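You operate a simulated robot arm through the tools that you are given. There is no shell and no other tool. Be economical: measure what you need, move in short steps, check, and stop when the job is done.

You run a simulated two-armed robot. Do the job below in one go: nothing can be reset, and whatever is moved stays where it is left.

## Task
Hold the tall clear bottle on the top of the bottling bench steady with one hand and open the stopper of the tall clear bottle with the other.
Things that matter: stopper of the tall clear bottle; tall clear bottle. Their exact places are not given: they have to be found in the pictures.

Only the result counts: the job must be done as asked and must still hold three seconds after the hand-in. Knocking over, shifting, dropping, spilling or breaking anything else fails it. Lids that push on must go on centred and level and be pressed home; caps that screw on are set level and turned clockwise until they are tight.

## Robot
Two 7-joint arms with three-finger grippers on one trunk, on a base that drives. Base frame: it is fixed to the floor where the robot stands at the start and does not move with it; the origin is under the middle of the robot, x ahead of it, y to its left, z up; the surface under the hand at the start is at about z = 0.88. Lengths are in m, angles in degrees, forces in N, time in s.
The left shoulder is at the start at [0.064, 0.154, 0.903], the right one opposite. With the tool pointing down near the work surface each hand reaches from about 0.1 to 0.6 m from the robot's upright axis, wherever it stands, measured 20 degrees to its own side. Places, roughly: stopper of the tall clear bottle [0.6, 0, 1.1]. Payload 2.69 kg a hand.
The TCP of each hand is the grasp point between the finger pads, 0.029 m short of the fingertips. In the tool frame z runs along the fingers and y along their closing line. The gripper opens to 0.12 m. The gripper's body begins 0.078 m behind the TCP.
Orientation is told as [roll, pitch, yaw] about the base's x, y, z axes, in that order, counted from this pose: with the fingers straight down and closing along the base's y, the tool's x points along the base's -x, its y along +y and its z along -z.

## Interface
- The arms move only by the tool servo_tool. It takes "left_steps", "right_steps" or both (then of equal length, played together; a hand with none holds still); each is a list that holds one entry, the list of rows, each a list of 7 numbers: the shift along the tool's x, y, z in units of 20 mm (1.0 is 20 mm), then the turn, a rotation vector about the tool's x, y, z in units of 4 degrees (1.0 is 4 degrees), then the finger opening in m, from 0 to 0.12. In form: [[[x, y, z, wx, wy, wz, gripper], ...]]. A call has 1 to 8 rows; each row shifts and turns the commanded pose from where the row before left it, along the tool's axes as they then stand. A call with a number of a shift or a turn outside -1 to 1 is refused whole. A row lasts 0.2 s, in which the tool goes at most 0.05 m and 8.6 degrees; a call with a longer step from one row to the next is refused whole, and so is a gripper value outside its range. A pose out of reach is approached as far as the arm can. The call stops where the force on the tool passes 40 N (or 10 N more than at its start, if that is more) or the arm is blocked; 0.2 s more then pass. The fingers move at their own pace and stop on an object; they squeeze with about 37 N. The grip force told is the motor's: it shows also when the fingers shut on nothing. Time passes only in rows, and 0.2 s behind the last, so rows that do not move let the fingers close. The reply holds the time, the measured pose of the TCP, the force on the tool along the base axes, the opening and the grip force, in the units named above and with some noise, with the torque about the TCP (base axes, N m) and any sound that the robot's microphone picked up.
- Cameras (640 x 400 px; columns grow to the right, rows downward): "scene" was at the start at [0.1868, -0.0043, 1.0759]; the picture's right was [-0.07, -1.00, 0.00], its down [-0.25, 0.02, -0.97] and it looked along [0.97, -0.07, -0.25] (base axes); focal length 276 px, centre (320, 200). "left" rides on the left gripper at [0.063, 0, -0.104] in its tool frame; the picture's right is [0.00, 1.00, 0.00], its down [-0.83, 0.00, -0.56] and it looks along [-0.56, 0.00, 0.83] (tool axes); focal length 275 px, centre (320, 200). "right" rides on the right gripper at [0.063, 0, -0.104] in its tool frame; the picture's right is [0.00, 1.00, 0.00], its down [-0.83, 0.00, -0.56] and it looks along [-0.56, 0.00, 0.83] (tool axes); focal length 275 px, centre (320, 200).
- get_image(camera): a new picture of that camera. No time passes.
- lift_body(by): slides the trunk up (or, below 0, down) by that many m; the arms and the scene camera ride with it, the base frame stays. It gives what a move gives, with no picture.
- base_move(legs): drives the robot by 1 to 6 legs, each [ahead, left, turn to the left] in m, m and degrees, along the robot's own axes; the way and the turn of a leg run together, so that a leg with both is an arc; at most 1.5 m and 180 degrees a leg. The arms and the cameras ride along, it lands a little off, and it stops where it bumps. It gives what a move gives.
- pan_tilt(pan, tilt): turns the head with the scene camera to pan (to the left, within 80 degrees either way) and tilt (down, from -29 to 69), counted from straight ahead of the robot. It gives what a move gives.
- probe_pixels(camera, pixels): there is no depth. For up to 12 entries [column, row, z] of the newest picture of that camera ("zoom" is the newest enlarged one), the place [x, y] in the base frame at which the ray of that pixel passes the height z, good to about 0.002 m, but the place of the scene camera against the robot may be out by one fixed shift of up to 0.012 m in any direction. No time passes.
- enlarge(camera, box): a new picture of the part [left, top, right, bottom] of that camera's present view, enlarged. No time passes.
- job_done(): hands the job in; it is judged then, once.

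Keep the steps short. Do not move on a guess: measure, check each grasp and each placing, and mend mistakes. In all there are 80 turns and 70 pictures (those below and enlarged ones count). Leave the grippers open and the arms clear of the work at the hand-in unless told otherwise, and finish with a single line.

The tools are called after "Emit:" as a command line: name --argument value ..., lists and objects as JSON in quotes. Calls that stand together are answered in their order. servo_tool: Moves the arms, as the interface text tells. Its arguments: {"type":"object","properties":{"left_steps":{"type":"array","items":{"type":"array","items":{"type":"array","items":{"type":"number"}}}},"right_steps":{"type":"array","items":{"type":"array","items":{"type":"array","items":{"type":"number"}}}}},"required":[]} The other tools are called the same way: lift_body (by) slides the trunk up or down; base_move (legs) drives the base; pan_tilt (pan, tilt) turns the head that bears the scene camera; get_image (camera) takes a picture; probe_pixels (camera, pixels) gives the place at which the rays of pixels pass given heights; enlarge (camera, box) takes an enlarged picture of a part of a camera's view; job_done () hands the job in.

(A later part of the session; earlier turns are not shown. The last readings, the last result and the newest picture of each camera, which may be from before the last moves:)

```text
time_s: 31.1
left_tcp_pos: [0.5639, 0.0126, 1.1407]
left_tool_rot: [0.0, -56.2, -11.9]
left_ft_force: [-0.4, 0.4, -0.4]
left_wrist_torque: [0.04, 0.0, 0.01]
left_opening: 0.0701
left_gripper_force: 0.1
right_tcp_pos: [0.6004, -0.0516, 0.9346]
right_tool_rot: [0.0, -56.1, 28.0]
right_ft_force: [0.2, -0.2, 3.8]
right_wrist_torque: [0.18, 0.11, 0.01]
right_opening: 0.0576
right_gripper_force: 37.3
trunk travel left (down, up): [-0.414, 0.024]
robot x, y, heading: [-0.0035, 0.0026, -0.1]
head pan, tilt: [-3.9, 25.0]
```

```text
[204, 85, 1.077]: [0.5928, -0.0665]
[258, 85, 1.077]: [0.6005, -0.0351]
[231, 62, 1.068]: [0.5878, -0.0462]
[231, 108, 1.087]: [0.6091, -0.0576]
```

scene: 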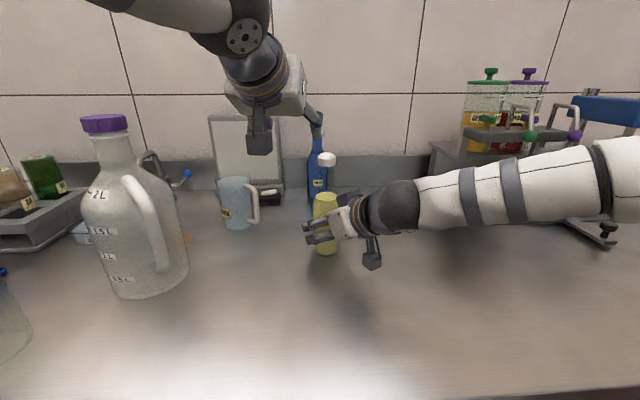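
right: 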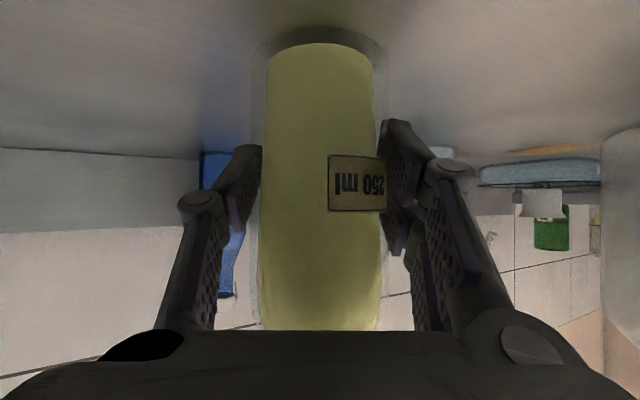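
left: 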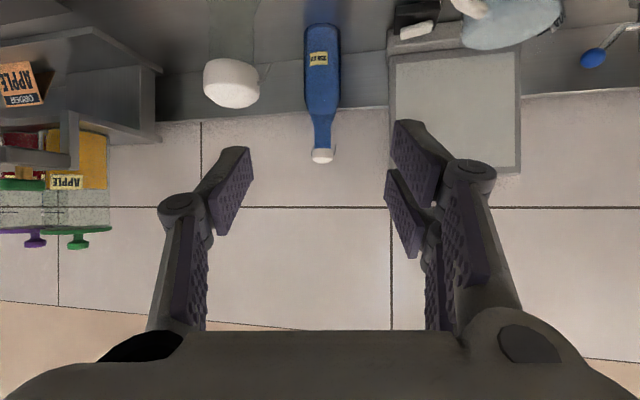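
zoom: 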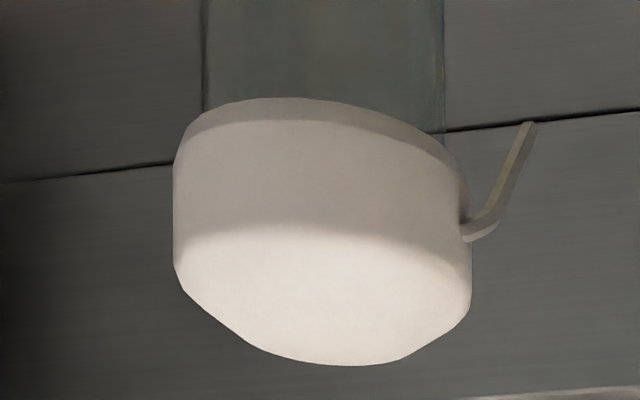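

The cap centre is about (0.602,-0.050,1.077), diameter about 0.031. I'll line up sideways first (tool y -0.054, tool x +0.022), leaving 0.075 to advance.

Emit:
servo_tool --left_steps '[[[0.373, -0.897, 0, 0, 0, 0, 0.07], [0.373, -0.897, 0, 0, 0, 0, 0.07], [0.373, -0.897, 0, 0, 0, 0, 0.07]]]'

Emit:
get_image --camera "left"

Emit:
enlarge --camera "scene" --box '[220, 60, 460, 270]'

```text
time_s: 31.9
left_tcp_pos: [0.5411, -0.0389, 1.1237]
left_tool_rot: [0.0, -56.1, -11.9]
left_ft_force: [0.5, 0.1, -0.2]
left_wrist_torque: [-0.04, 0.01, -0.03]
left_opening: 0.0701
left_gripper_force: 0.1
right_tcp_pos: [0.5993, -0.0529, 0.9345]
right_tool_rot: [0.1, -56.1, 28.1]
right_ft_force: [0.4, -0.7, 4.0]
right_wrist_torque: [0.09, 0.12, 0.03]
right_opening: 0.0577
right_gripper_force: 37.2
trunk travel left (down, up): [-0.414, 0.024]
robot x, y, heading: [-0.0011, -0.0002, -0.1]
head pan, tilt: [-3.9, 25.0]
```

```text
35 pictures are left
```

left: 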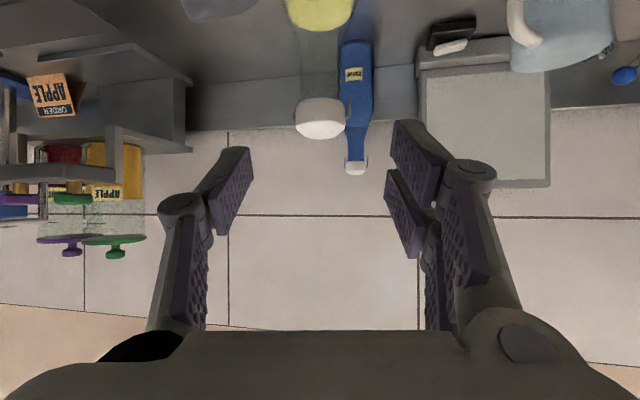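

```text
1.90 times, centred on (340, 165) of scene
```

zoom: 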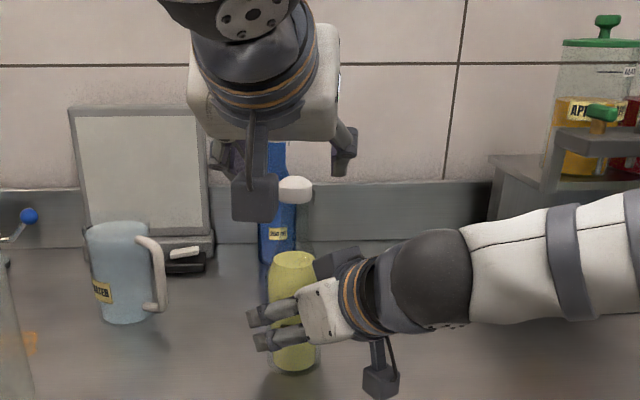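

The cap is centred at column 320, and the left hand and its camera clear the right arm. I'll advance 0.075 along the fingers.

Emit:
servo_tool --left_steps '[[[0, 0, 0.94, 0, 0, 0, 0.07], [0, 0, 0.94, 0, 0, 0, 0.07], [0, 0, 0.94, 0, 0, 0, 0.07], [0, 0, 0.94, 0, 0, 0, 0.07]]]'

Emit:
get_image --camera "left"

Emit:
enlarge --camera "scene" --box '[260, 100, 420, 220]'

```text
time_s: 32.9
left_tcp_pos: [0.6018, -0.0507, 1.0792]
left_tool_rot: [0.1, -56.1, -12.0]
left_ft_force: [-0.8, -1.0, -0.9]
left_wrist_torque: [0.02, 0.01, -0.02]
left_opening: 0.0701
left_gripper_force: 0.1
right_tcp_pos: [0.5997, -0.0516, 0.9349]
right_tool_rot: [0.0, -56.0, 28.1]
right_ft_force: [-0.4, 0.2, 3.4]
right_wrist_torque: [0.16, 0.11, 0.03]
right_opening: 0.0575
right_gripper_force: 37.1
trunk travel left (down, up): [-0.414, 0.024]
robot x, y, heading: [0.003, 0.002, 0.0]
head pan, tilt: [-3.9, 25.0]
```

```text
33 pictures are left
```

left: 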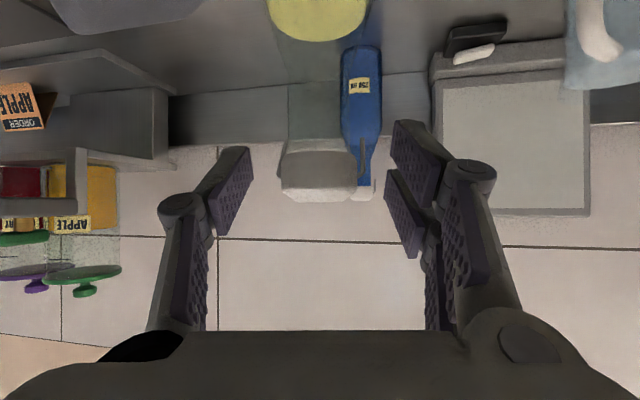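

```text
3.33 times, centred on (340, 160) of scene
```

zoom: 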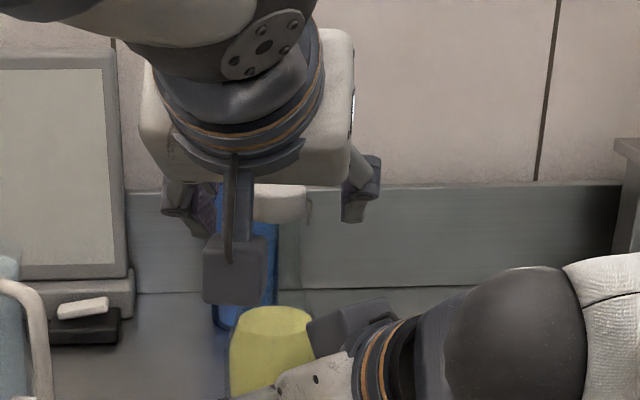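

The cap is centred between the left pads (columns 281–358). I'll close the left fingers in stages.

Emit:
servo_tool --left_steps '[[[0, 0, 0, 0, 0, 0, 0.05], [0, 0, 0, 0, 0, 0, 0.042], [0, 0, 0, 0, 0, 0, 0.037], [0, 0, 0, 0, 0, 0, 0.034], [0, 0, 0, 0, 0, 0, 0.03], [0, 0, 0, 0, 0, 0, 0.025], [0, 0, 0, 0, 0, 0, 0.02]]]'

Emit:
get_image --camera "left"

```text
time_s: 34.5
left_tcp_pos: [0.6008, -0.0507, 1.0792]
left_tool_rot: [-0.1, -56.1, -11.9]
left_ft_force: [-2.1, -2.6, 0.3]
left_wrist_torque: [-0.06, 0.01, 0.01]
left_opening: 0.0301
left_gripper_force: 37.0
right_tcp_pos: [0.6002, -0.0515, 0.9355]
right_tool_rot: [-0.1, -56.0, 28.0]
right_ft_force: [0.4, 1.6, 3.7]
right_wrist_torque: [-0.21, 0.28, 0.04]
right_opening: 0.0575
right_gripper_force: 36.9
trunk travel left (down, up): [-0.414, 0.024]
robot x, y, heading: [-0.0012, 0.0004, 0.1]
head pan, tilt: [-3.9, 25.0]
```

```text
31 pictures are left
```

left: 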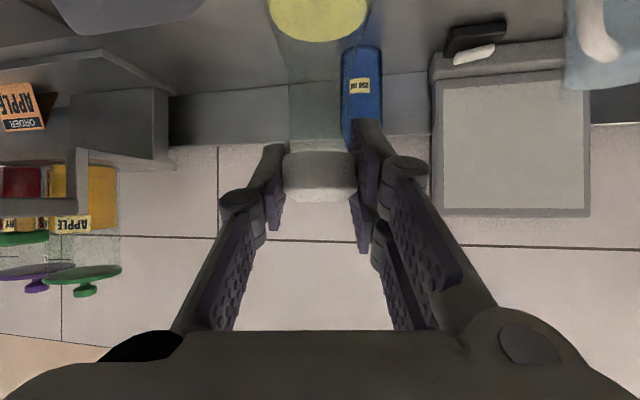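

The cap is gripped at opening 0.030. I'll test with a gentle upward pull of 3 mm and watch the forces.

Emit:
servo_tool --left_steps '[[[-0.062, 0, -0.042, 0, 0, 0, 0.02], [-0.062, 0, -0.042, 0, 0, 0, 0.02]]]'

```text
time_s: 35.1
left_tcp_pos: [0.6041, -0.05, 1.0792]
left_tool_rot: [0.0, -55.7, -11.9]
left_ft_force: [-3.8, -4.5, -7.0]
left_wrist_torque: [-0.09, 0.24, -0.04]
left_opening: 0.0301
left_gripper_force: 37.6
right_tcp_pos: [0.6014, -0.0517, 0.9341]
right_tool_rot: [0.0, -56.1, 28.2]
right_ft_force: [3.4, 4.2, 7.8]
right_wrist_torque: [-0.5, 0.22, 0.05]
right_opening: 0.0576
right_gripper_force: 36.9
trunk travel left (down, up): [-0.414, 0.024]
robot x, y, heading: [-0.0022, 0.0013, -0.0]
head pan, tilt: [-3.9, 25.0]
```

The cap resists lifting (about 7 N) and the hand drifted toward +x, which fits a back-hinged stopper. I'll try 12° of backward rotation about the assumed hinge (14 mm behind, 14 mm below).

Emit:
servo_tool --left_steps '[[[-0.07, 0.01, 0.017, 0.116, 0.978, -0.172, 0.02], [-0.07, 0.01, 0.017, 0.116, 0.978, -0.172, 0.02], [-0.07, 0.01, 0.017, 0.116, 0.978, -0.172, 0.02]]]'

Emit:
enlarge --camera "left" --box '[240, 90, 400, 240]'

Emit:
enlarge --camera "scene" --box '[260, 100, 420, 220]'

```text
time_s: 35.9
left_tcp_pos: [0.606, -0.0507, 1.0833]
left_tool_rot: [-3.4, -44.0, -9.3]
left_ft_force: [6.7, -0.1, -14.2]
left_wrist_torque: [0.03, 0.02, -0.1]
left_opening: 0.03
left_gripper_force: 37.0
right_tcp_pos: [0.6009, -0.0513, 0.9357]
right_tool_rot: [0.0, -56.0, 28.0]
right_ft_force: [-6.6, 0.6, 14.4]
right_wrist_torque: [-0.17, -1.05, 0.14]
right_opening: 0.0577
right_gripper_force: 36.6
trunk travel left (down, up): [-0.414, 0.024]
robot x, y, heading: [0.0002, 0.0028, -0.1]
head pan, tilt: [-3.9, 25.0]
```

```text
2.67 times, centred on (320, 165) of left
```

zoom: 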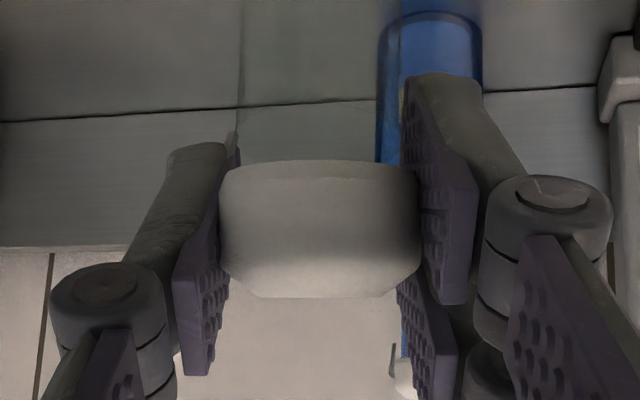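

```text
3.33 times, centred on (340, 160) of scene
```

zoom: 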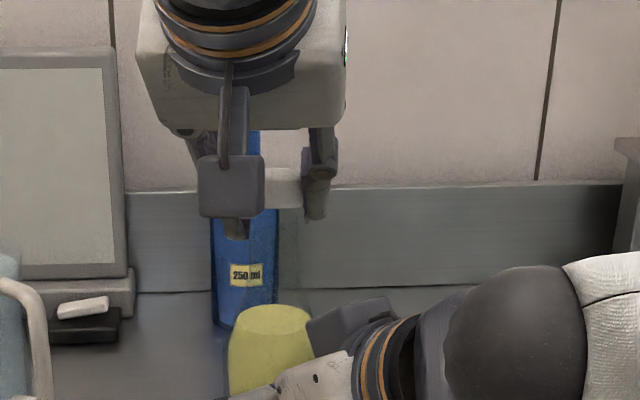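

The torque is small, so the rotation is accepted. But the forces (+7 N in x, -14 N in z) say the true path goes more toward +x and less upward. I'll follow that for another 12°.

Emit:
servo_tool --left_steps '[[[-0.075, 0.024, 0.1, 0.116, 0.978, -0.172, 0.02], [-0.075, 0.024, 0.1, 0.116, 0.978, -0.172, 0.02], [-0.075, 0.024, 0.1, 0.116, 0.978, -0.172, 0.02]]]'

Emit:
get_image --camera "left"

Emit:
get_image --camera "right"

Emit:
enlarge --camera "scene" --box '[260, 100, 420, 270]'

```text
time_s: 36.7
left_tcp_pos: [0.597, -0.0495, 1.0868]
left_tool_rot: [-6.0, -33.5, -7.6]
left_ft_force: [18.6, -9.4, 16.8]
left_wrist_torque: [-0.17, -0.63, 0.07]
left_opening: 0.0302
left_gripper_force: 36.9
left hand out of reach, approached as far as the arm can: row 3
right_tcp_pos: [0.5967, -0.0493, 0.9344]
right_tool_rot: [-0.1, -55.9, 28.4]
right_ft_force: [-19.3, 7.2, 0.3]
right_wrist_torque: [-1.25, -1.75, 0.08]
right_opening: 0.0597
right_gripper_force: 37.2
trunk travel left (down, up): [-0.414, 0.024]
robot x, y, heading: [-0.003, 0.0035, -0.0]
head pan, tilt: [-3.9, 25.0]
```

```text
28 pictures are left
```

left: 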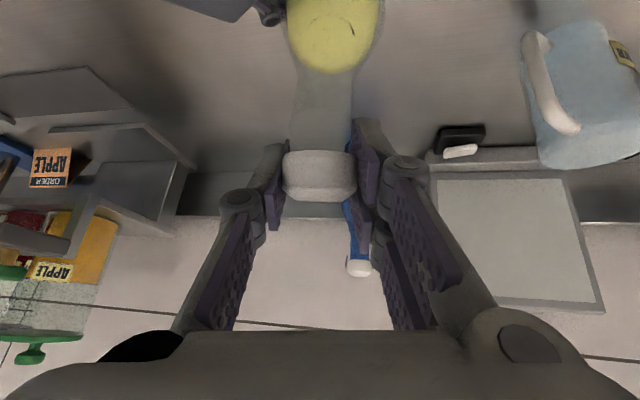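

```text
27 pictures are left
```

right: 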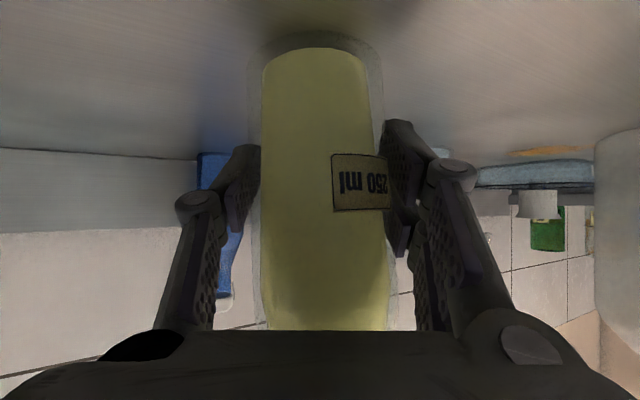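

```text
2.35 times, centred on (340, 185) of scene
```

zoom: 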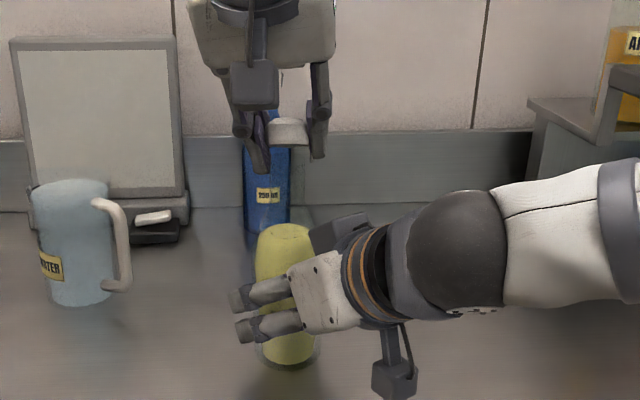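

The arm ran out of reach in that pose and the forces flipped; the right opening grew to 0.0597, so the bottle was strained. I'll back off by reversing that rotation to relax the grip.

Emit:
servo_tool --left_steps '[[[0, 0.01, 0.143, -0.116, -0.978, 0.172, 0.02], [0, 0.01, 0.143, -0.116, -0.978, 0.172, 0.02], [0, 0.01, 0.143, -0.116, -0.978, 0.172, 0.02]]]'

Emit:
get_image --camera "left"

Emit:
enlarge --camera "scene" --box '[260, 100, 420, 270]'

```text
time_s: 37.5
left_tcp_pos: [0.6025, -0.0491, 1.0766]
left_tool_rot: [-3.6, -44.8, -9.1]
left_ft_force: [-0.5, -12.0, 30.6]
left_wrist_torque: [-0.25, -0.39, -0.03]
left_opening: 0.0303
left_gripper_force: 36.7
right_tcp_pos: [0.5999, -0.052, 0.9337]
right_tool_rot: [-0.1, -56.0, 28.0]
right_ft_force: [6.8, 15.6, -4.7]
right_wrist_torque: [-0.96, 0.56, -0.1]
right_opening: 0.0577
right_gripper_force: 36.8
trunk travel left (down, up): [-0.414, 0.024]
robot x, y, heading: [-0.0005, -0.0009, 0.1]
head pan, tilt: [-3.9, 25.0]
```

```text
25 pictures are left
```

left: 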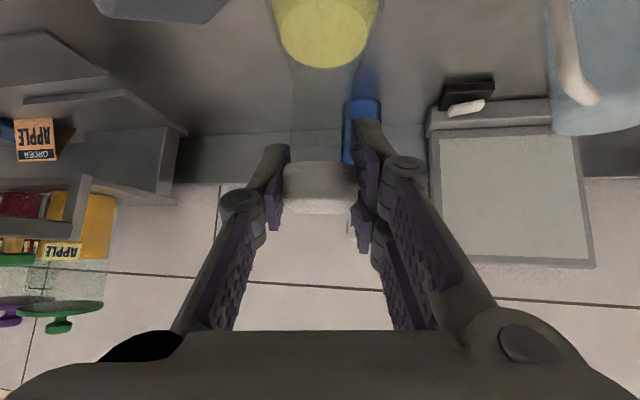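

```text
2.35 times, centred on (340, 185) of scene
```

zoom: 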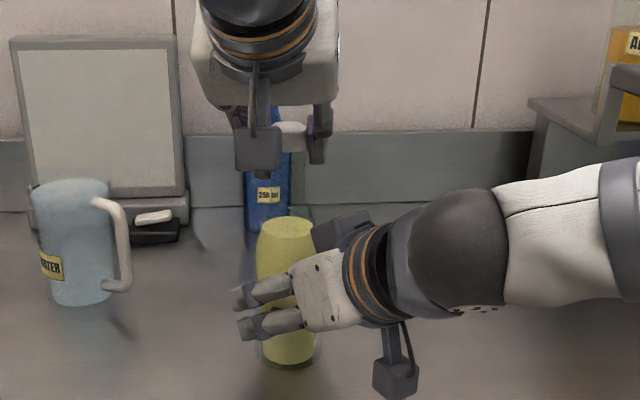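

I'm now pressing down on the cap (30 N). I'll open the left fingers to free the strain and back away along the fingers to inspect the cap.

Emit:
servo_tool --left_steps '[[[0, 0, 0, 0, 0, 0, 0.05], [0, 0, 0, 0, 0, 0, 0.07], [0, 0, -0.8, 0, 0, 0, 0.07], [0, 0, -1, 0, 0, 0, 0.07], [0, 0, -1, 0, 0, 0, 0.07], [0, 0, -1, 0, 0, 0, 0.07]]]'

Emit:
enlarge --camera "left" --box '[256, 50, 384, 150]'

Emit:
enlarge --camera "scene" --box '[270, 120, 390, 270]'

```text
time_s: 38.9
left_tcp_pos: [0.5513, -0.0355, 1.1288]
left_tool_rot: [-3.5, -44.4, -9.2]
left_ft_force: [-0.7, -0.5, 0.2]
left_wrist_torque: [0.01, -0.01, 0.03]
left_opening: 0.0701
left_gripper_force: 0.2
right_tcp_pos: [0.6, -0.0526, 0.9352]
right_tool_rot: [0.1, -56.0, 27.9]
right_ft_force: [-0.8, -2.8, 4.4]
right_wrist_torque: [0.04, 0.16, 0.01]
right_opening: 0.0575
right_gripper_force: 36.9
trunk travel left (down, up): [-0.414, 0.024]
robot x, y, heading: [0.0026, 0.0005, 0.1]
head pan, tilt: [-3.9, 25.0]
```

```text
4.00 times, centred on (320, 100) of left
```

zoom: 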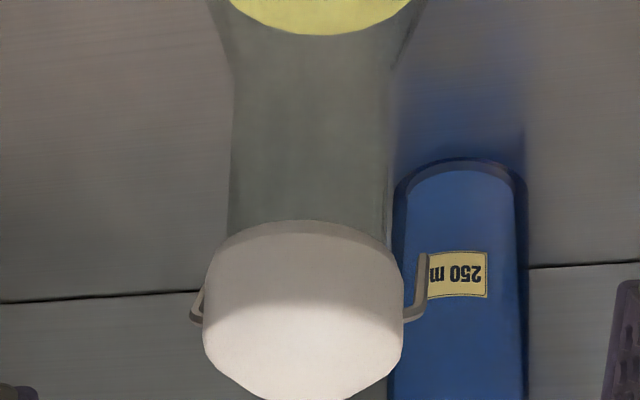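

```text
2.67 times, centred on (330, 195) of scene
```

zoom: 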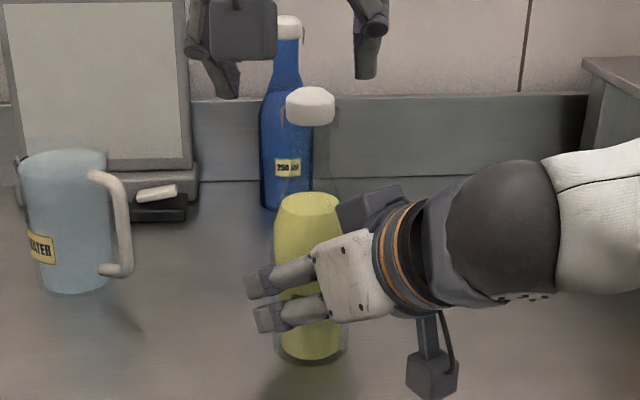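

The cap is still on and closed, and the bottle stands fine. I'll restore the pitch to -56° and line up again, then try a firmer straight pull.

Emit:
servo_tool --left_steps '[[[0.18, -0.07, 0, -0.116, -0.978, 0.172, 0.07], [0.18, -0.07, 0, -0.116, -0.978, 0.172, 0.07], [0.18, -0.07, 0, -0.116, -0.978, 0.172, 0.07]]]'

Emit:
get_image --camera "left"

```text
time_s: 39.7
left_tcp_pos: [0.5432, -0.0395, 1.12]
left_tool_rot: [-0.1, -56.0, -11.9]
left_ft_force: [0.2, 0.0, -0.8]
left_wrist_torque: [0.01, 0.0, 0.01]
left_opening: 0.0695
left_gripper_force: 0.0
right_tcp_pos: [0.5999, -0.0516, 0.9351]
right_tool_rot: [0.0, -56.0, 28.0]
right_ft_force: [-1.8, -1.2, 3.2]
right_wrist_torque: [0.07, 0.19, 0.02]
right_opening: 0.0574
right_gripper_force: 36.6
trunk travel left (down, up): [-0.414, 0.024]
robot x, y, heading: [-0.003, -0.0008, 0.0]
head pan, tilt: [-3.9, 25.0]
```

```text
21 pictures are left
```

left: 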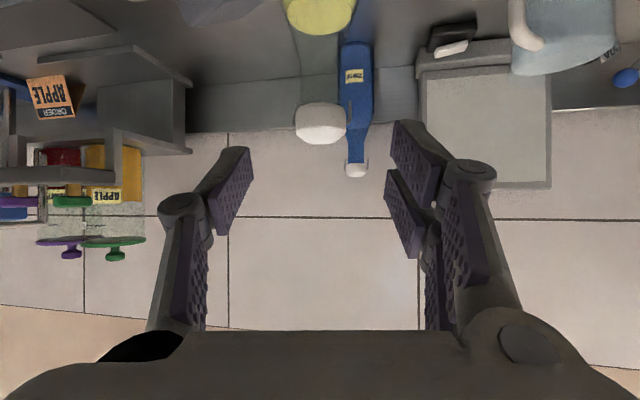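

The view matches the earlier line-up. I'll advance 0.0725 and close on the cap.

Emit:
servo_tool --left_steps '[[[0, 0, 0.906, 0, 0, 0, 0.07], [0, 0, 0.906, 0, 0, 0, 0.07], [0, 0, 0.906, 0, 0, 0, 0.07], [0, 0, 0.906, 0, 0, 0, 0.07], [0, 0, 0, 0, 0, 0, 0.045], [0, 0, 0, 0, 0, 0, 0.035], [0, 0, 0, 0, 0, 0, 0.03], [0, 0, 0, 0, 0, 0, 0.02]]]'

Emit:
servo_tool --left_steps '[[[-0.1, 0, -0.067, 0, 0, 0, 0.02], [-0.1, 0, -0.067, 0, 0, 0, 0.02]]]'

```text
time_s: 41.5
left_tcp_pos: [0.6022, -0.0507, 1.0783]
left_tool_rot: [0.2, -56.2, -11.9]
left_ft_force: [3.7, 0.7, 0.2]
left_wrist_torque: [-0.01, -0.07, -0.03]
left_opening: 0.0298
left_gripper_force: 37.2
right_tcp_pos: [0.6012, -0.0504, 0.9354]
right_tool_rot: [0.1, -56.0, 28.1]
right_ft_force: [-3.5, -1.4, 3.1]
right_wrist_torque: [0.23, -0.35, 0.03]
right_opening: 0.0573
right_gripper_force: 37.0
trunk travel left (down, up): [-0.414, 0.024]
robot x, y, heading: [0.0025, -0.0016, -0.1]
head pan, tilt: [-3.9, 25.0]
```

```text
time_s: 42.1
left_tcp_pos: [0.6016, -0.0523, 1.0797]
left_tool_rot: [0.2, -55.6, -12.0]
left_ft_force: [4.8, 2.5, -12.1]
left_wrist_torque: [0.23, 0.04, -0.12]
left_opening: 0.0299
left_gripper_force: 36.4
right_tcp_pos: [0.6015, -0.0517, 0.9351]
right_tool_rot: [0.0, -56.3, 28.0]
right_ft_force: [-6.4, -3.4, 13.3]
right_wrist_torque: [0.17, -0.91, 0.15]
right_opening: 0.0576
right_gripper_force: 36.9
trunk travel left (down, up): [-0.414, 0.024]
robot x, y, heading: [0.002, 0.0023, 0.1]
head pan, tilt: [-3.9, 25.0]
```

4 mm of commanded pull gave 12 N and the bottle is held firmly. I'll pull another 4 mm.

Emit:
servo_tool --left_steps '[[[-0.083, 0, -0.056, 0, 0, 0, 0.02], [-0.083, 0, -0.056, 0, 0, 0, 0.02]]]'

```text
time_s: 42.7
left_tcp_pos: [0.6003, -0.0504, 1.0866]
left_tool_rot: [0.1, -55.9, -12.0]
left_ft_force: [3.4, 1.1, -23.0]
left_wrist_torque: [0.2, 0.18, -0.04]
left_opening: 0.0299
left_gripper_force: 36.9
right_tcp_pos: [0.6012, -0.0527, 0.9354]
right_tool_rot: [0.0, -56.1, 28.1]
right_ft_force: [-2.5, -0.1, 18.9]
right_wrist_torque: [-0.1, -0.6, 0.1]
right_opening: 0.0579
right_gripper_force: 37.7
trunk travel left (down, up): [-0.414, 0.024]
robot x, y, heading: [-0.0027, -0.0009, 0.1]
head pan, tilt: [-3.9, 25.0]
```

The TCP has risen about 7 mm at 23 N. I need to see whether the cap lifted or slipped.

Emit:
enlarge --camera "left" --box '[240, 90, 400, 240]'

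Emit:
enlarge --camera "scene" --box '[290, 120, 390, 270]'

```text
2.67 times, centred on (320, 165) of left
```

zoom: 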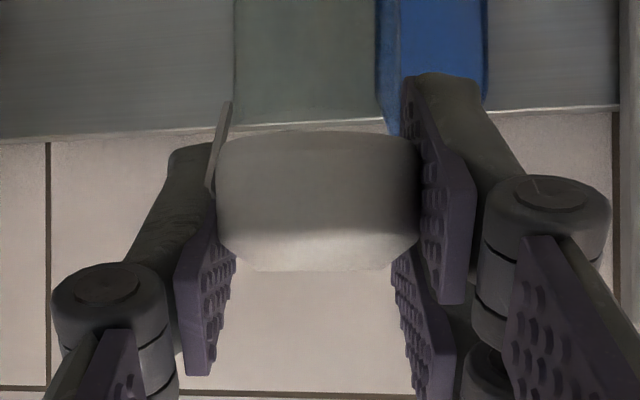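

```text
2.67 times, centred on (340, 195) of scene
```

zoom: 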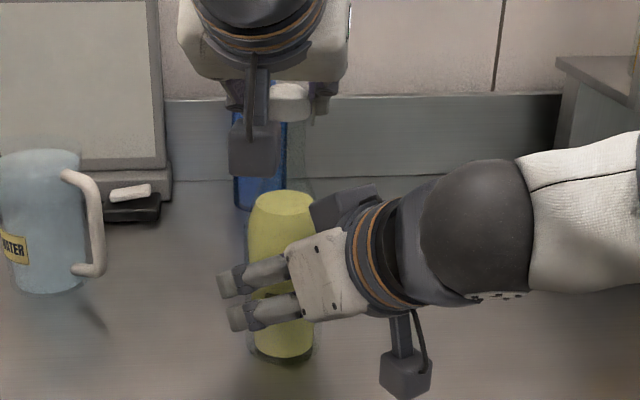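

The bottle's base has not lifted and the cap stays in the pads. I'll pull a little more.

Emit:
servo_tool --left_steps '[[[-0.083, 0, -0.056, 0, 0, 0, 0.02], [-0.083, 0, -0.056, 0, 0, 0, 0.02]]]'

```text
time_s: 43.3
left_tcp_pos: [0.6026, -0.0526, 1.09]
left_tool_rot: [0.1, -55.8, -12.0]
left_ft_force: [2.8, 1.8, -24.7]
left_wrist_torque: [0.37, 0.13, -0.06]
left_opening: 0.0294
left_gripper_force: 37.6
right_tcp_pos: [0.6005, -0.0521, 0.9345]
right_tool_rot: [0.0, -56.0, 28.0]
right_ft_force: [-3.4, -1.4, 18.7]
right_wrist_torque: [-0.1, -0.61, 0.08]
right_opening: 0.0577
right_gripper_force: 36.8
trunk travel left (down, up): [-0.414, 0.024]
robot x, y, heading: [0.0004, -0.0013, 0.0]
head pan, tilt: [-3.9, 25.0]
```

The force is level at about 25 N while the hand still rises, so something is slipping or the stopper is creeping out. I'll look closely.

Emit:
enlarge --camera "left" --box '[240, 90, 400, 240]'

Emit:
enlarge --camera "scene" --box '[300, 125, 356, 175]'

```text
2.67 times, centred on (320, 165) of left
```

zoom: 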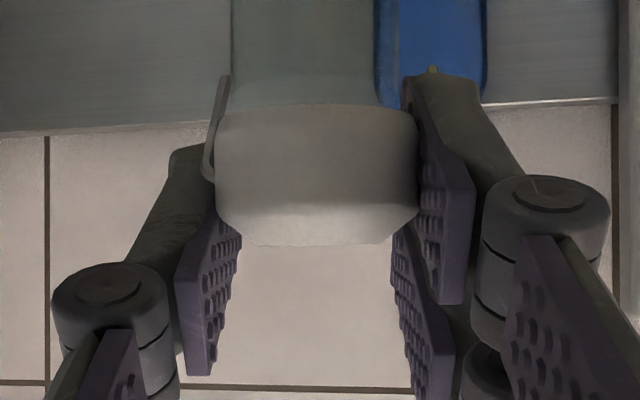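

```text
8.00 times, centred on (328, 150) of scene
```

zoom: 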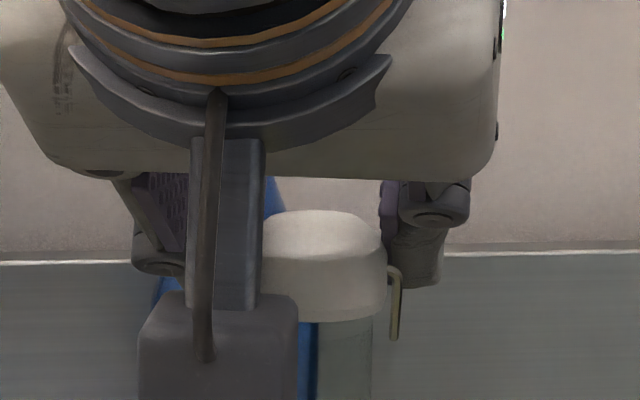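

The pads slid up the cap at about 25 N, so a straight pull won't open it, and closing along y can't pass a turning moment. I'll release, back off, and return to a yaw -60° grip, which can swing the cap backward.

Emit:
servo_tool --left_steps '[[[0, 0, 0, 0, 0, 0, 0.05], [0, 0, 0, 0, 0, 0, 0.07], [0, 0, -1, 0, 0, 0, 0.07], [0, 0, -1, 0, 0, 0, 0.07], [0, 0, -1, 0, 0, 0, 0.07], [0, 0, -1, 0, 0, 0, 0.07], [0, 0, -0.5, 0, 0, 0, 0.07]]]'

Emit:
servo_tool --left_steps '[[[0, 0, 0, 0.829, 0, 0.559, 0.07], [0, 0, 0, 0.829, 0, 0.559, 0.07], [0, 0, 0, 0.829, 0, 0.559, 0.07], [0, 0, 0, 0.829, 0, 0.559, 0.07], [0, 0, 0, 0.829, 0, 0.559, 0.07], [0, 0, 0, 0.829, 0, 0.559, 0.07]]]'

Emit:
servo_tool --left_steps '[[[0, 0, 0, 0.829, 0, 0.559, 0.07], [0, 0, 0, 0.829, 0, 0.559, 0.07], [0, 0, 0, 0.829, 0, 0.559, 0.07], [0, 0, 0, 0.829, 0, 0.559, 0.07], [0, 0, 0, 0.829, 0, 0.559, 0.07], [0, 0, 0, 0.829, 0, 0.559, 0.07]]]'

Emit:
servo_tool --left_steps '[[[0, 0, 0, 0, -1, 0, 0.07], [0, 0, 0, 0, -1, 0, 0.07], [0, 0, 0, 0, -1, 0, 0.07], [0, 0, 0, 0, -0.5, 0, 0.07]]]'

```text
time_s: 44.9
left_tcp_pos: [0.5285, -0.038, 1.1438]
left_tool_rot: [0.1, -56.0, -11.9]
left_ft_force: [0.2, -0.2, 0.3]
left_wrist_torque: [0.03, 0.01, -0.02]
left_opening: 0.0699
left_gripper_force: 0.0
right_tcp_pos: [0.5997, -0.0518, 0.9329]
right_tool_rot: [0.1, -56.0, 28.0]
right_ft_force: [-0.5, 0.3, -3.0]
right_wrist_torque: [0.0, 0.1, -0.02]
right_opening: 0.0577
right_gripper_force: 36.8
trunk travel left (down, up): [-0.414, 0.024]
robot x, y, heading: [0.0008, -0.0003, 0.0]
head pan, tilt: [-3.9, 25.0]
```

```text
time_s: 46.3
left_tcp_pos: [0.5304, -0.0362, 1.1422]
left_tool_rot: [0.1, -56.0, -36.1]
left_ft_force: [-0.1, 0.0, 0.0]
left_wrist_torque: [-0.02, 0.01, 0.0]
left_opening: 0.0701
left_gripper_force: 0.0
right_tcp_pos: [0.6008, -0.0518, 0.9342]
right_tool_rot: [0.0, -56.0, 28.0]
right_ft_force: [0.1, 0.8, -5.1]
right_wrist_torque: [-0.05, -0.04, -0.02]
right_opening: 0.0577
right_gripper_force: 36.6
trunk travel left (down, up): [-0.414, 0.024]
robot x, y, heading: [-0.0007, -0.002, 0.1]
head pan, tilt: [-3.9, 25.0]
```

```text
time_s: 47.7
left_tcp_pos: [0.5286, -0.0366, 1.1432]
left_tool_rot: [0.1, -56.1, -60.1]
left_ft_force: [-0.5, -0.4, 1.1]
left_wrist_torque: [-0.01, -0.01, -0.03]
left_opening: 0.07
left_gripper_force: 0.0
right_tcp_pos: [0.6003, -0.0519, 0.9341]
right_tool_rot: [0.0, -56.0, 28.0]
right_ft_force: [-1.7, -1.0, -4.6]
right_wrist_torque: [0.0, -0.01, -0.04]
right_opening: 0.0576
right_gripper_force: 37.0
trunk travel left (down, up): [-0.414, 0.024]
robot x, y, heading: [0.001, 0.0007, -0.1]
head pan, tilt: [-3.9, 25.0]
```

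```text
time_s: 48.7
left_tcp_pos: [0.5284, -0.038, 1.142]
left_tool_rot: [0.1, -70.1, -60.0]
left_ft_force: [-0.1, -0.2, 0.7]
left_wrist_torque: [0.02, 0.01, -0.02]
left_opening: 0.0697
left_gripper_force: 0.1
right_tcp_pos: [0.601, -0.0521, 0.9353]
right_tool_rot: [0.0, -56.0, 28.1]
right_ft_force: [0.9, 0.6, -5.4]
right_wrist_torque: [0.0, -0.01, 0.01]
right_opening: 0.0576
right_gripper_force: 37.0
trunk travel left (down, up): [-0.414, 0.024]
robot x, y, heading: [0.0008, -0.0002, 0.1]
head pan, tilt: [-3.9, 25.0]
```

Note that the right hand's force is now about -5 N in z, so the bottle may have been lifted slightly; I'll check that. First I'll move the left hand to its pre-grasp point.

Emit:
servo_tool --left_steps '[[[0, 0.955, -0.137, 0, 0, 0, 0.07], [0, 0.955, -0.137, 0, 0, 0, 0.07], [0, 0.955, -0.137, 0, 0, 0, 0.07], [0.715, 0, 0, 0, 0, 0, 0.07], [0.715, 0, 0, 0, 0, 0, 0.07], [0.715, 0, 0, 0, 0, 0, 0.07]]]'

Emit:
get_image --camera "left"

Emit:
get_image --camera "right"

Emit:
enlarge --camera "scene" --box '[260, 120, 420, 270]'

```text
time_s: 50.1
left_tcp_pos: [0.5679, 0.0098, 1.104]
left_tool_rot: [0.1, -70.0, -59.9]
left_ft_force: [0.0, -0.4, 0.2]
left_wrist_torque: [-0.01, -0.01, 0.0]
left_opening: 0.0702
left_gripper_force: 0.0
right_tcp_pos: [0.6006, -0.0522, 0.9347]
right_tool_rot: [0.0, -56.0, 28.1]
right_ft_force: [0.1, -0.2, -4.9]
right_wrist_torque: [-0.02, 0.02, 0.04]
right_opening: 0.0575
right_gripper_force: 36.6
trunk travel left (down, up): [-0.414, 0.024]
robot x, y, heading: [-0.0001, 0.0, -0.1]
head pan, tilt: [-3.9, 25.0]
```

```text
16 pictures are left
```

left: 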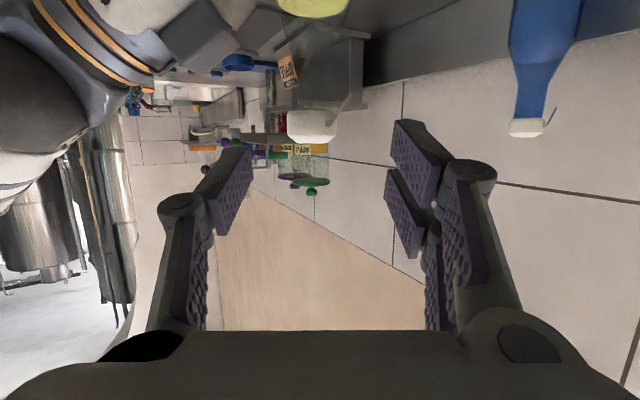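

```text
15 pictures are left
```

right: 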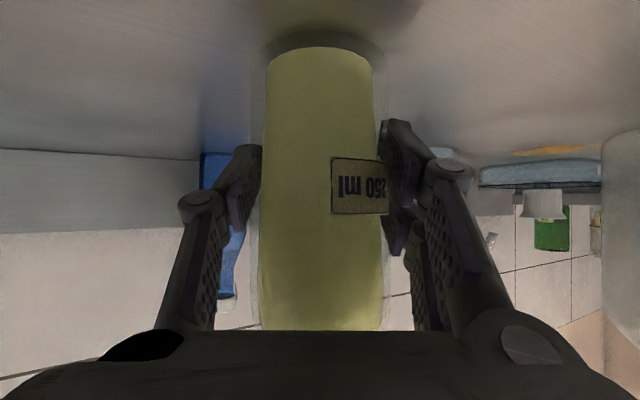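

```text
2.67 times, centred on (340, 195) of scene
```

zoom: 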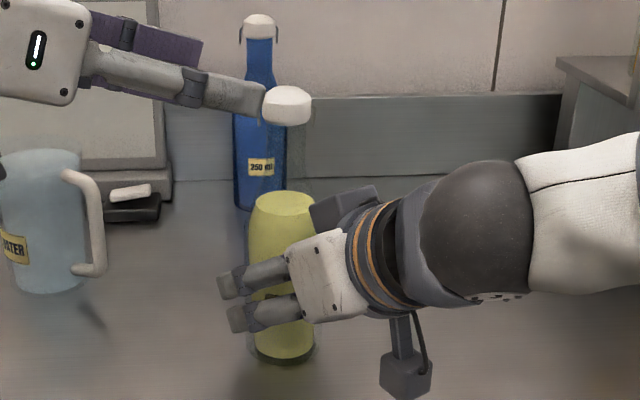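

The bottle seems to have risen about 1–2 mm. I'll lower the right hand 1.5 mm to reseat it, and probe the cap's position in the left view.

Emit:
probe_pixels --camera "left" --pixels '[[287, 124, 1.08], [337, 124, 1.08], [312, 109, 1.07], [312, 140, 1.09]]'

Emit:
servo_tool --right_steps '[[[0.031, 0, 0.021, 0, 0, 0, 0.045], [0.031, 0, 0.021, 0, 0, 0, 0.045]]]'

```text
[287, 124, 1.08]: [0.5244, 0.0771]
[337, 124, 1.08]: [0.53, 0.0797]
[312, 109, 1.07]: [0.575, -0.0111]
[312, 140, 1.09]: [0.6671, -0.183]
```

```text
time_s: 50.7
left_tcp_pos: [0.5672, 0.01, 1.1025]
left_tool_rot: [0.1, -70.1, -60.0]
left_ft_force: [0.1, -0.7, 0.4]
left_wrist_torque: [0.02, 0.02, 0.0]
left_opening: 0.0699
left_gripper_force: 0.0
right_tcp_pos: [0.6, -0.0514, 0.9336]
right_tool_rot: [0.1, -56.0, 28.0]
right_ft_force: [-1.1, 0.2, -4.4]
right_wrist_torque: [0.0, 0.02, 0.0]
right_opening: 0.0574
right_gripper_force: 36.7
trunk travel left (down, up): [-0.414, 0.024]
robot x, y, heading: [-0.0024, 0.0002, -0.2]
head pan, tilt: [-3.9, 25.0]
```

It's still hanging at -4.4 N. I'll lower further, 3 mm in small rows.

Emit:
servo_tool --right_steps '[[[0.041, 0, 0.028, 0, 0, 0, 0.045], [0.041, 0, 0.028, 0, 0, 0, 0.045], [0.041, 0, 0.028, 0, 0, 0, 0.045]]]'

```text
time_s: 51.5
left_tcp_pos: [0.5667, 0.0092, 1.1046]
left_tool_rot: [0.4, -69.9, -60.3]
left_ft_force: [-0.2, -0.4, 0.4]
left_wrist_torque: [0.01, -0.02, 0.03]
left_opening: 0.0701
left_gripper_force: 0.1
right_tcp_pos: [0.6007, -0.0526, 0.9336]
right_tool_rot: [-0.1, -56.2, 28.0]
right_ft_force: [-0.1, -4.4, 7.0]
right_wrist_torque: [-0.19, 0.29, 0.1]
right_opening: 0.0577
right_gripper_force: 37.0
trunk travel left (down, up): [-0.414, 0.024]
robot x, y, heading: [-0.0015, 0.0, -0.1]
head pan, tilt: [-3.9, 25.0]
```

It's seated, pressing at +7 N. In the left view the cap is 5 mm toward -tool-y. I'll shift and advance 0.074 with the fingers open, then look.

Emit:
servo_tool --left_steps '[[[0, -0.22, 0, 0, 0, 0, 0.07], [0, 0, 0.93, 0, 0, 0, 0.07], [0, 0, 0.93, 0, 0, 0, 0.07], [0, 0, 0.93, 0, 0, 0, 0.07], [0, 0, 0.93, 0, 0, 0, 0.07]]]'

Emit:
enlarge --camera "left" --box '[220, 90, 420, 240]'

```text
time_s: 52.7
left_tcp_pos: [0.5955, -0.052, 1.0803]
left_tool_rot: [0.3, -69.9, -60.3]
left_ft_force: [1.2, 0.2, 0.2]
left_wrist_torque: [-0.02, -0.01, 0.0]
left_opening: 0.07
left_gripper_force: 0.2
right_tcp_pos: [0.5998, -0.0513, 0.9338]
right_tool_rot: [-0.1, -56.2, 28.1]
right_ft_force: [4.7, -3.8, 17.4]
right_wrist_torque: [-0.2, 0.26, 0.17]
right_opening: 0.0574
right_gripper_force: 36.7
trunk travel left (down, up): [-0.414, 0.024]
robot x, y, heading: [-0.0016, -0.0039, -0.2]
head pan, tilt: [-3.9, 25.0]
```

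```text
2.67 times, centred on (320, 165) of left
```

zoom: 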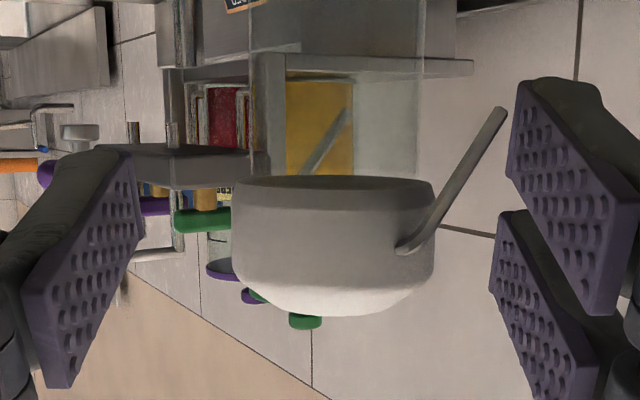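

Now the leg is clear: it runs from mid-cap back (+x) and down about 17 mm each, so the hinge is about (0.615, z 1.060). I'll close on the cap, then rotate 12° about that hinge.

Emit:
servo_tool --left_steps '[[[0, 0.03, 0, 0, 0, 0, 0.05], [0, 0, 0, 0, 0, 0, 0.038], [0, 0, 0, 0, 0, 0, 0.033], [0, 0, 0, 0, 0, 0, 0.028], [0, 0, 0, 0, 0, 0, 0.02], [0, 0, 0, 0, 0, 0, 0.02]]]'

Emit:
servo_tool --left_steps '[[[-0.076, 0.061, 0.01, 0.296, 0.5, -0.814, 0.02], [-0.076, 0.061, 0.01, 0.296, 0.5, -0.814, 0.02], [-0.076, 0.061, 0.01, 0.296, 0.5, -0.814, 0.02]]]'

```text
time_s: 54.1
left_tcp_pos: [0.597, -0.0514, 1.079]
left_tool_rot: [0.4, -70.1, -60.3]
left_ft_force: [4.0, 2.2, 1.0]
left_wrist_torque: [0.11, -0.13, 0.0]
left_opening: 0.0297
left_gripper_force: 37.9
right_tcp_pos: [0.6008, -0.0509, 0.9324]
right_tool_rot: [-0.1, -56.1, 28.2]
right_ft_force: [4.0, -5.6, 24.3]
right_wrist_torque: [0.04, -0.43, 0.07]
right_opening: 0.0574
right_gripper_force: 36.7
trunk travel left (down, up): [-0.414, 0.024]
robot x, y, heading: [0.0007, 0.0014, 0.3]
head pan, tilt: [-3.9, 25.0]
```

```text
time_s: 54.9
left_tcp_pos: [0.6014, -0.0535, 1.0833]
left_tool_rot: [-22.7, -62.1, -39.3]
left_ft_force: [4.2, 3.2, -0.7]
left_wrist_torque: [0.41, -0.11, -0.04]
left_opening: 0.0297
left_gripper_force: 36.7
right_tcp_pos: [0.5994, -0.0509, 0.9323]
right_tool_rot: [0.1, -56.1, 28.0]
right_ft_force: [0.3, -6.6, 23.4]
right_wrist_torque: [-0.11, -0.33, 0.12]
right_opening: 0.0578
right_gripper_force: 36.8
trunk travel left (down, up): [-0.414, 0.024]
robot x, y, heading: [-0.0006, -0.0013, 0.1]
head pan, tilt: [-3.9, 25.0]
```

The hand followed the arc with almost no force, so the hinge guess fits. I'll rotate another 16°, then look.

Emit:
servo_tool --left_steps '[[[-0.076, 0.061, 0.01, 0.296, 0.5, -0.814, 0.02], [-0.076, 0.061, 0.01, 0.296, 0.5, -0.814, 0.02], [-0.076, 0.061, 0.01, 0.296, 0.5, -0.814, 0.02], [-0.076, 0.061, 0.01, 0.296, 0.5, -0.814, 0.02]]]'

Emit:
enlarge --camera "left" --box '[220, 60, 420, 240]'

Emit:
enlarge --camera "scene" --box '[280, 120, 380, 270]'

```text
time_s: 55.9
left_tcp_pos: [0.6094, -0.0528, 1.086]
left_tool_rot: [-38.0, -48.5, -26.5]
left_ft_force: [6.6, -0.5, -6.2]
left_wrist_torque: [0.05, -0.09, -0.11]
left_opening: 0.0299
left_gripper_force: 37.4
right_tcp_pos: [0.5993, -0.0513, 0.931]
right_tool_rot: [0.0, -56.0, 28.1]
right_ft_force: [-3.5, -4.1, 19.5]
right_wrist_torque: [-0.22, -0.8, 0.19]
right_opening: 0.0575
right_gripper_force: 36.5
trunk travel left (down, up): [-0.414, 0.024]
robot x, y, heading: [-0.0006, -0.0008, -0.2]
head pan, tilt: [-3.9, 25.0]
```

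```text
2.22 times, centred on (320, 150) of left
```

zoom: 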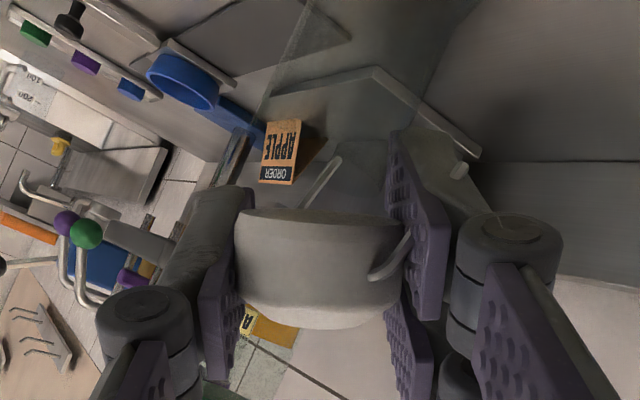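

```text
2.67 times, centred on (330, 195) of scene
```

zoom: 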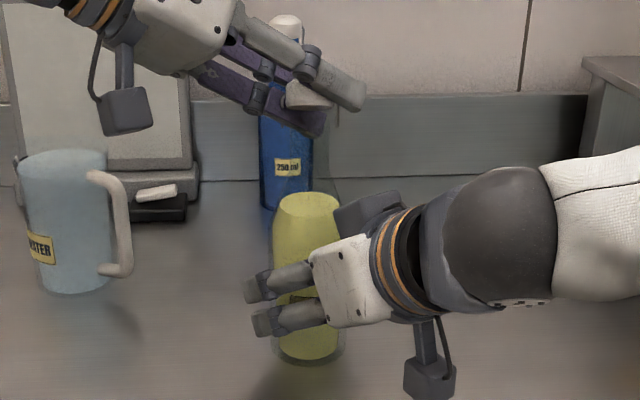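

The cap is turning with the hand while the neck stays upright, so it's opening. I'll continue 20°.

Emit:
servo_tool --left_steps '[[[-0.07, 0.061, 0.014, 0.296, 0.5, -0.814, 0.02], [-0.07, 0.061, 0.014, 0.296, 0.5, -0.814, 0.02], [-0.07, 0.061, 0.014, 0.296, 0.5, -0.814, 0.02], [-0.07, 0.061, 0.014, 0.296, 0.5, -0.814, 0.02], [-0.07, 0.061, 0.014, 0.296, 0.5, -0.814, 0.02]]]'

```text
time_s: 56.9
left_tcp_pos: [0.578, -0.0499, 1.0883]
left_tool_rot: [-46.6, -34.3, -19.7]
left_ft_force: [7.3, -5.3, -1.4]
left_wrist_torque: [0.21, -0.2, 0.27]
left_opening: 0.0306
left_gripper_force: 37.4
left hand out of reach, approached as far as the arm can: row 1, 2, 3, 4, 5
right_tcp_pos: [0.5975, -0.0473, 0.9281]
right_tool_rot: [-0.6, -55.7, 29.4]
right_ft_force: [-7.0, 4.6, -2.6]
right_wrist_torque: [-1.09, -0.97, -0.34]
right_opening: 0.0629
right_gripper_force: 37.1
trunk travel left (down, up): [-0.414, 0.024]
robot x, y, heading: [0.0004, -0.0007, -0.1]
head pan, tilt: [-3.9, 25.0]
stopped in row 5 (left hand): the force on the tool passed its limit at 44 N (the readings are from after the stop); the commanded pose is now the measured one
```

The arm ran out of reach and dragged the cap back to x=0.578, so the bottle has tilted in the right grip. I need to see the state.

Emit:
get_image --camera "scene"

Emit:
get_image --camera "left"

```text
10 pictures are left
```

scene: 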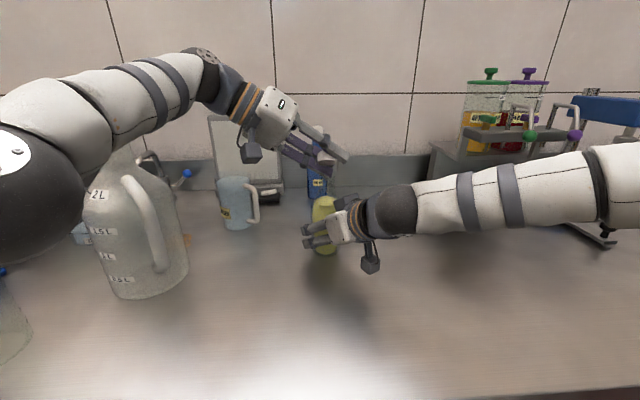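

```text
9 pictures are left
```

left: 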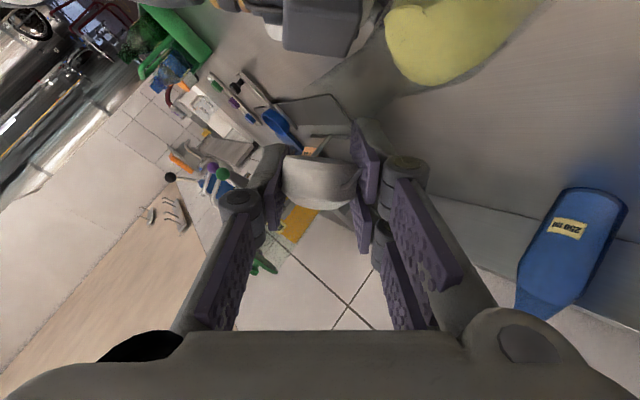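

The cap axis and the neck are now about 40° apart, so it's partly open, but the bottle is being pulled toward the robot. I'll release the cap gently so the bottle comes upright, and retreat along the fingers.

Emit:
servo_tool --left_steps '[[[0, 0, 0, 0, 0, 0, 0.035], [0, 0, 0, 0, 0, 0, 0.045], [0, 0, 0, 0, 0, 0, 0.07], [0, 0, -1, 0, 0, 0, 0.08], [0, 0, -1, 0, 0, 0, 0.08], [0, 0, -1, 0, 0, 0, 0.08], [0, 0, -1, 0, 0, 0, 0.08]]]'

Emit:
enlarge --camera "scene" --box '[270, 120, 400, 270]'

```text
time_s: 58.5
left_tcp_pos: [0.568, 0.0171, 1.1322]
left_tool_rot: [-46.7, -34.2, -20.0]
left_ft_force: [-0.3, -0.5, -1.2]
left_wrist_torque: [0.0, 0.01, 0.01]
left_opening: 0.0802
left_gripper_force: 0.1
right_tcp_pos: [0.5973, -0.0485, 0.9292]
right_tool_rot: [-0.5, -55.6, 29.1]
right_ft_force: [0.3, -1.0, -0.1]
right_wrist_torque: [-0.05, 0.02, -0.02]
right_opening: 0.0575
right_gripper_force: 37.6
trunk travel left (down, up): [-0.414, 0.024]
robot x, y, heading: [-0.002, 0.0001, -0.0]
head pan, tilt: [-3.9, 25.0]
```

```text
2.67 times, centred on (335, 195) of scene
```

zoom: 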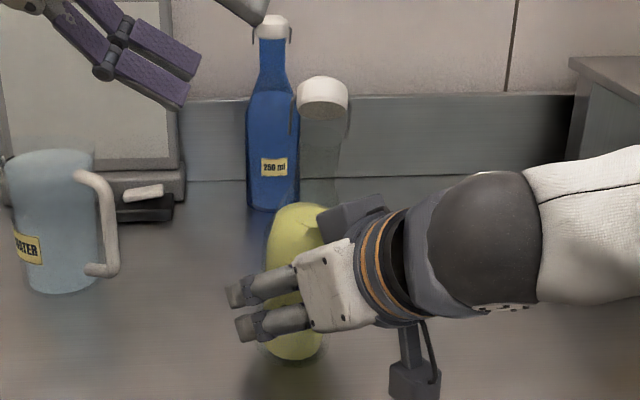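

The stopper is open: its underside shows and it stays tilted back. But the bottle leans in the right grip, which let it pivot about the pads. I'll check with the right camera.

Emit:
get_image --camera "right"

Emit:
probe_pixels --camera "scene" --pixels '[[324, 256, 0.88]]'

```text
7 pictures are left
```

right: 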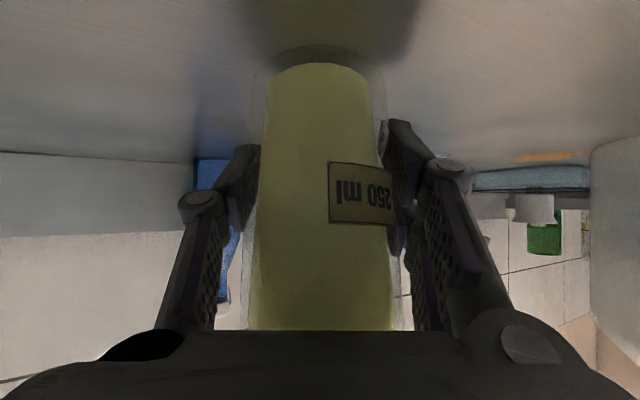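

```text
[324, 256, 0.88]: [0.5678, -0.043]
```

Confirmed: the bottle's top leans toward the right hand by roughly 12° (pivoted about the pad axis). I'll turn the right hand +12° about its tool y to bring the bottle upright.

Emit:
servo_tool --right_steps '[[[0, 0, 0, 0, 0.75, 0, 0.045], [0, 0, 0, 0, 0.75, 0, 0.045], [0, 0, 0, 0, 0.75, 0, 0.045], [0, 0, 0, 0, 0.75, 0, 0.045]]]'

Emit:
enlarge --camera "scene" --box '[270, 120, 400, 270]'

```text
time_s: 59.5
left_tcp_pos: [0.5668, 0.017, 1.1315]
left_tool_rot: [-46.7, -34.2, -19.8]
left_ft_force: [0.1, -0.2, 0.9]
left_wrist_torque: [0.02, 0.0, -0.02]
left_opening: 0.0803
left_gripper_force: 0.2
right_tcp_pos: [0.5971, -0.0481, 0.9275]
right_tool_rot: [-0.5, -43.6, 29.1]
right_ft_force: [-0.5, 0.1, -5.6]
right_wrist_torque: [0.02, -0.03, -0.01]
right_opening: 0.0573
right_gripper_force: 36.9
trunk travel left (down, up): [-0.414, 0.024]
robot x, y, heading: [0.0017, 0.0023, 0.1]
head pan, tilt: [-3.9, 25.0]
```

```text
2.67 times, centred on (335, 195) of scene
```

zoom: 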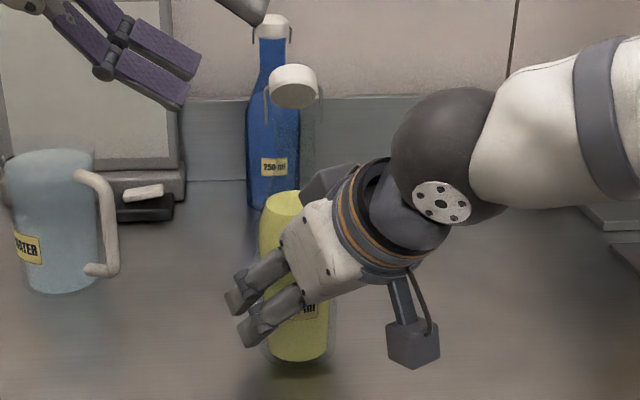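

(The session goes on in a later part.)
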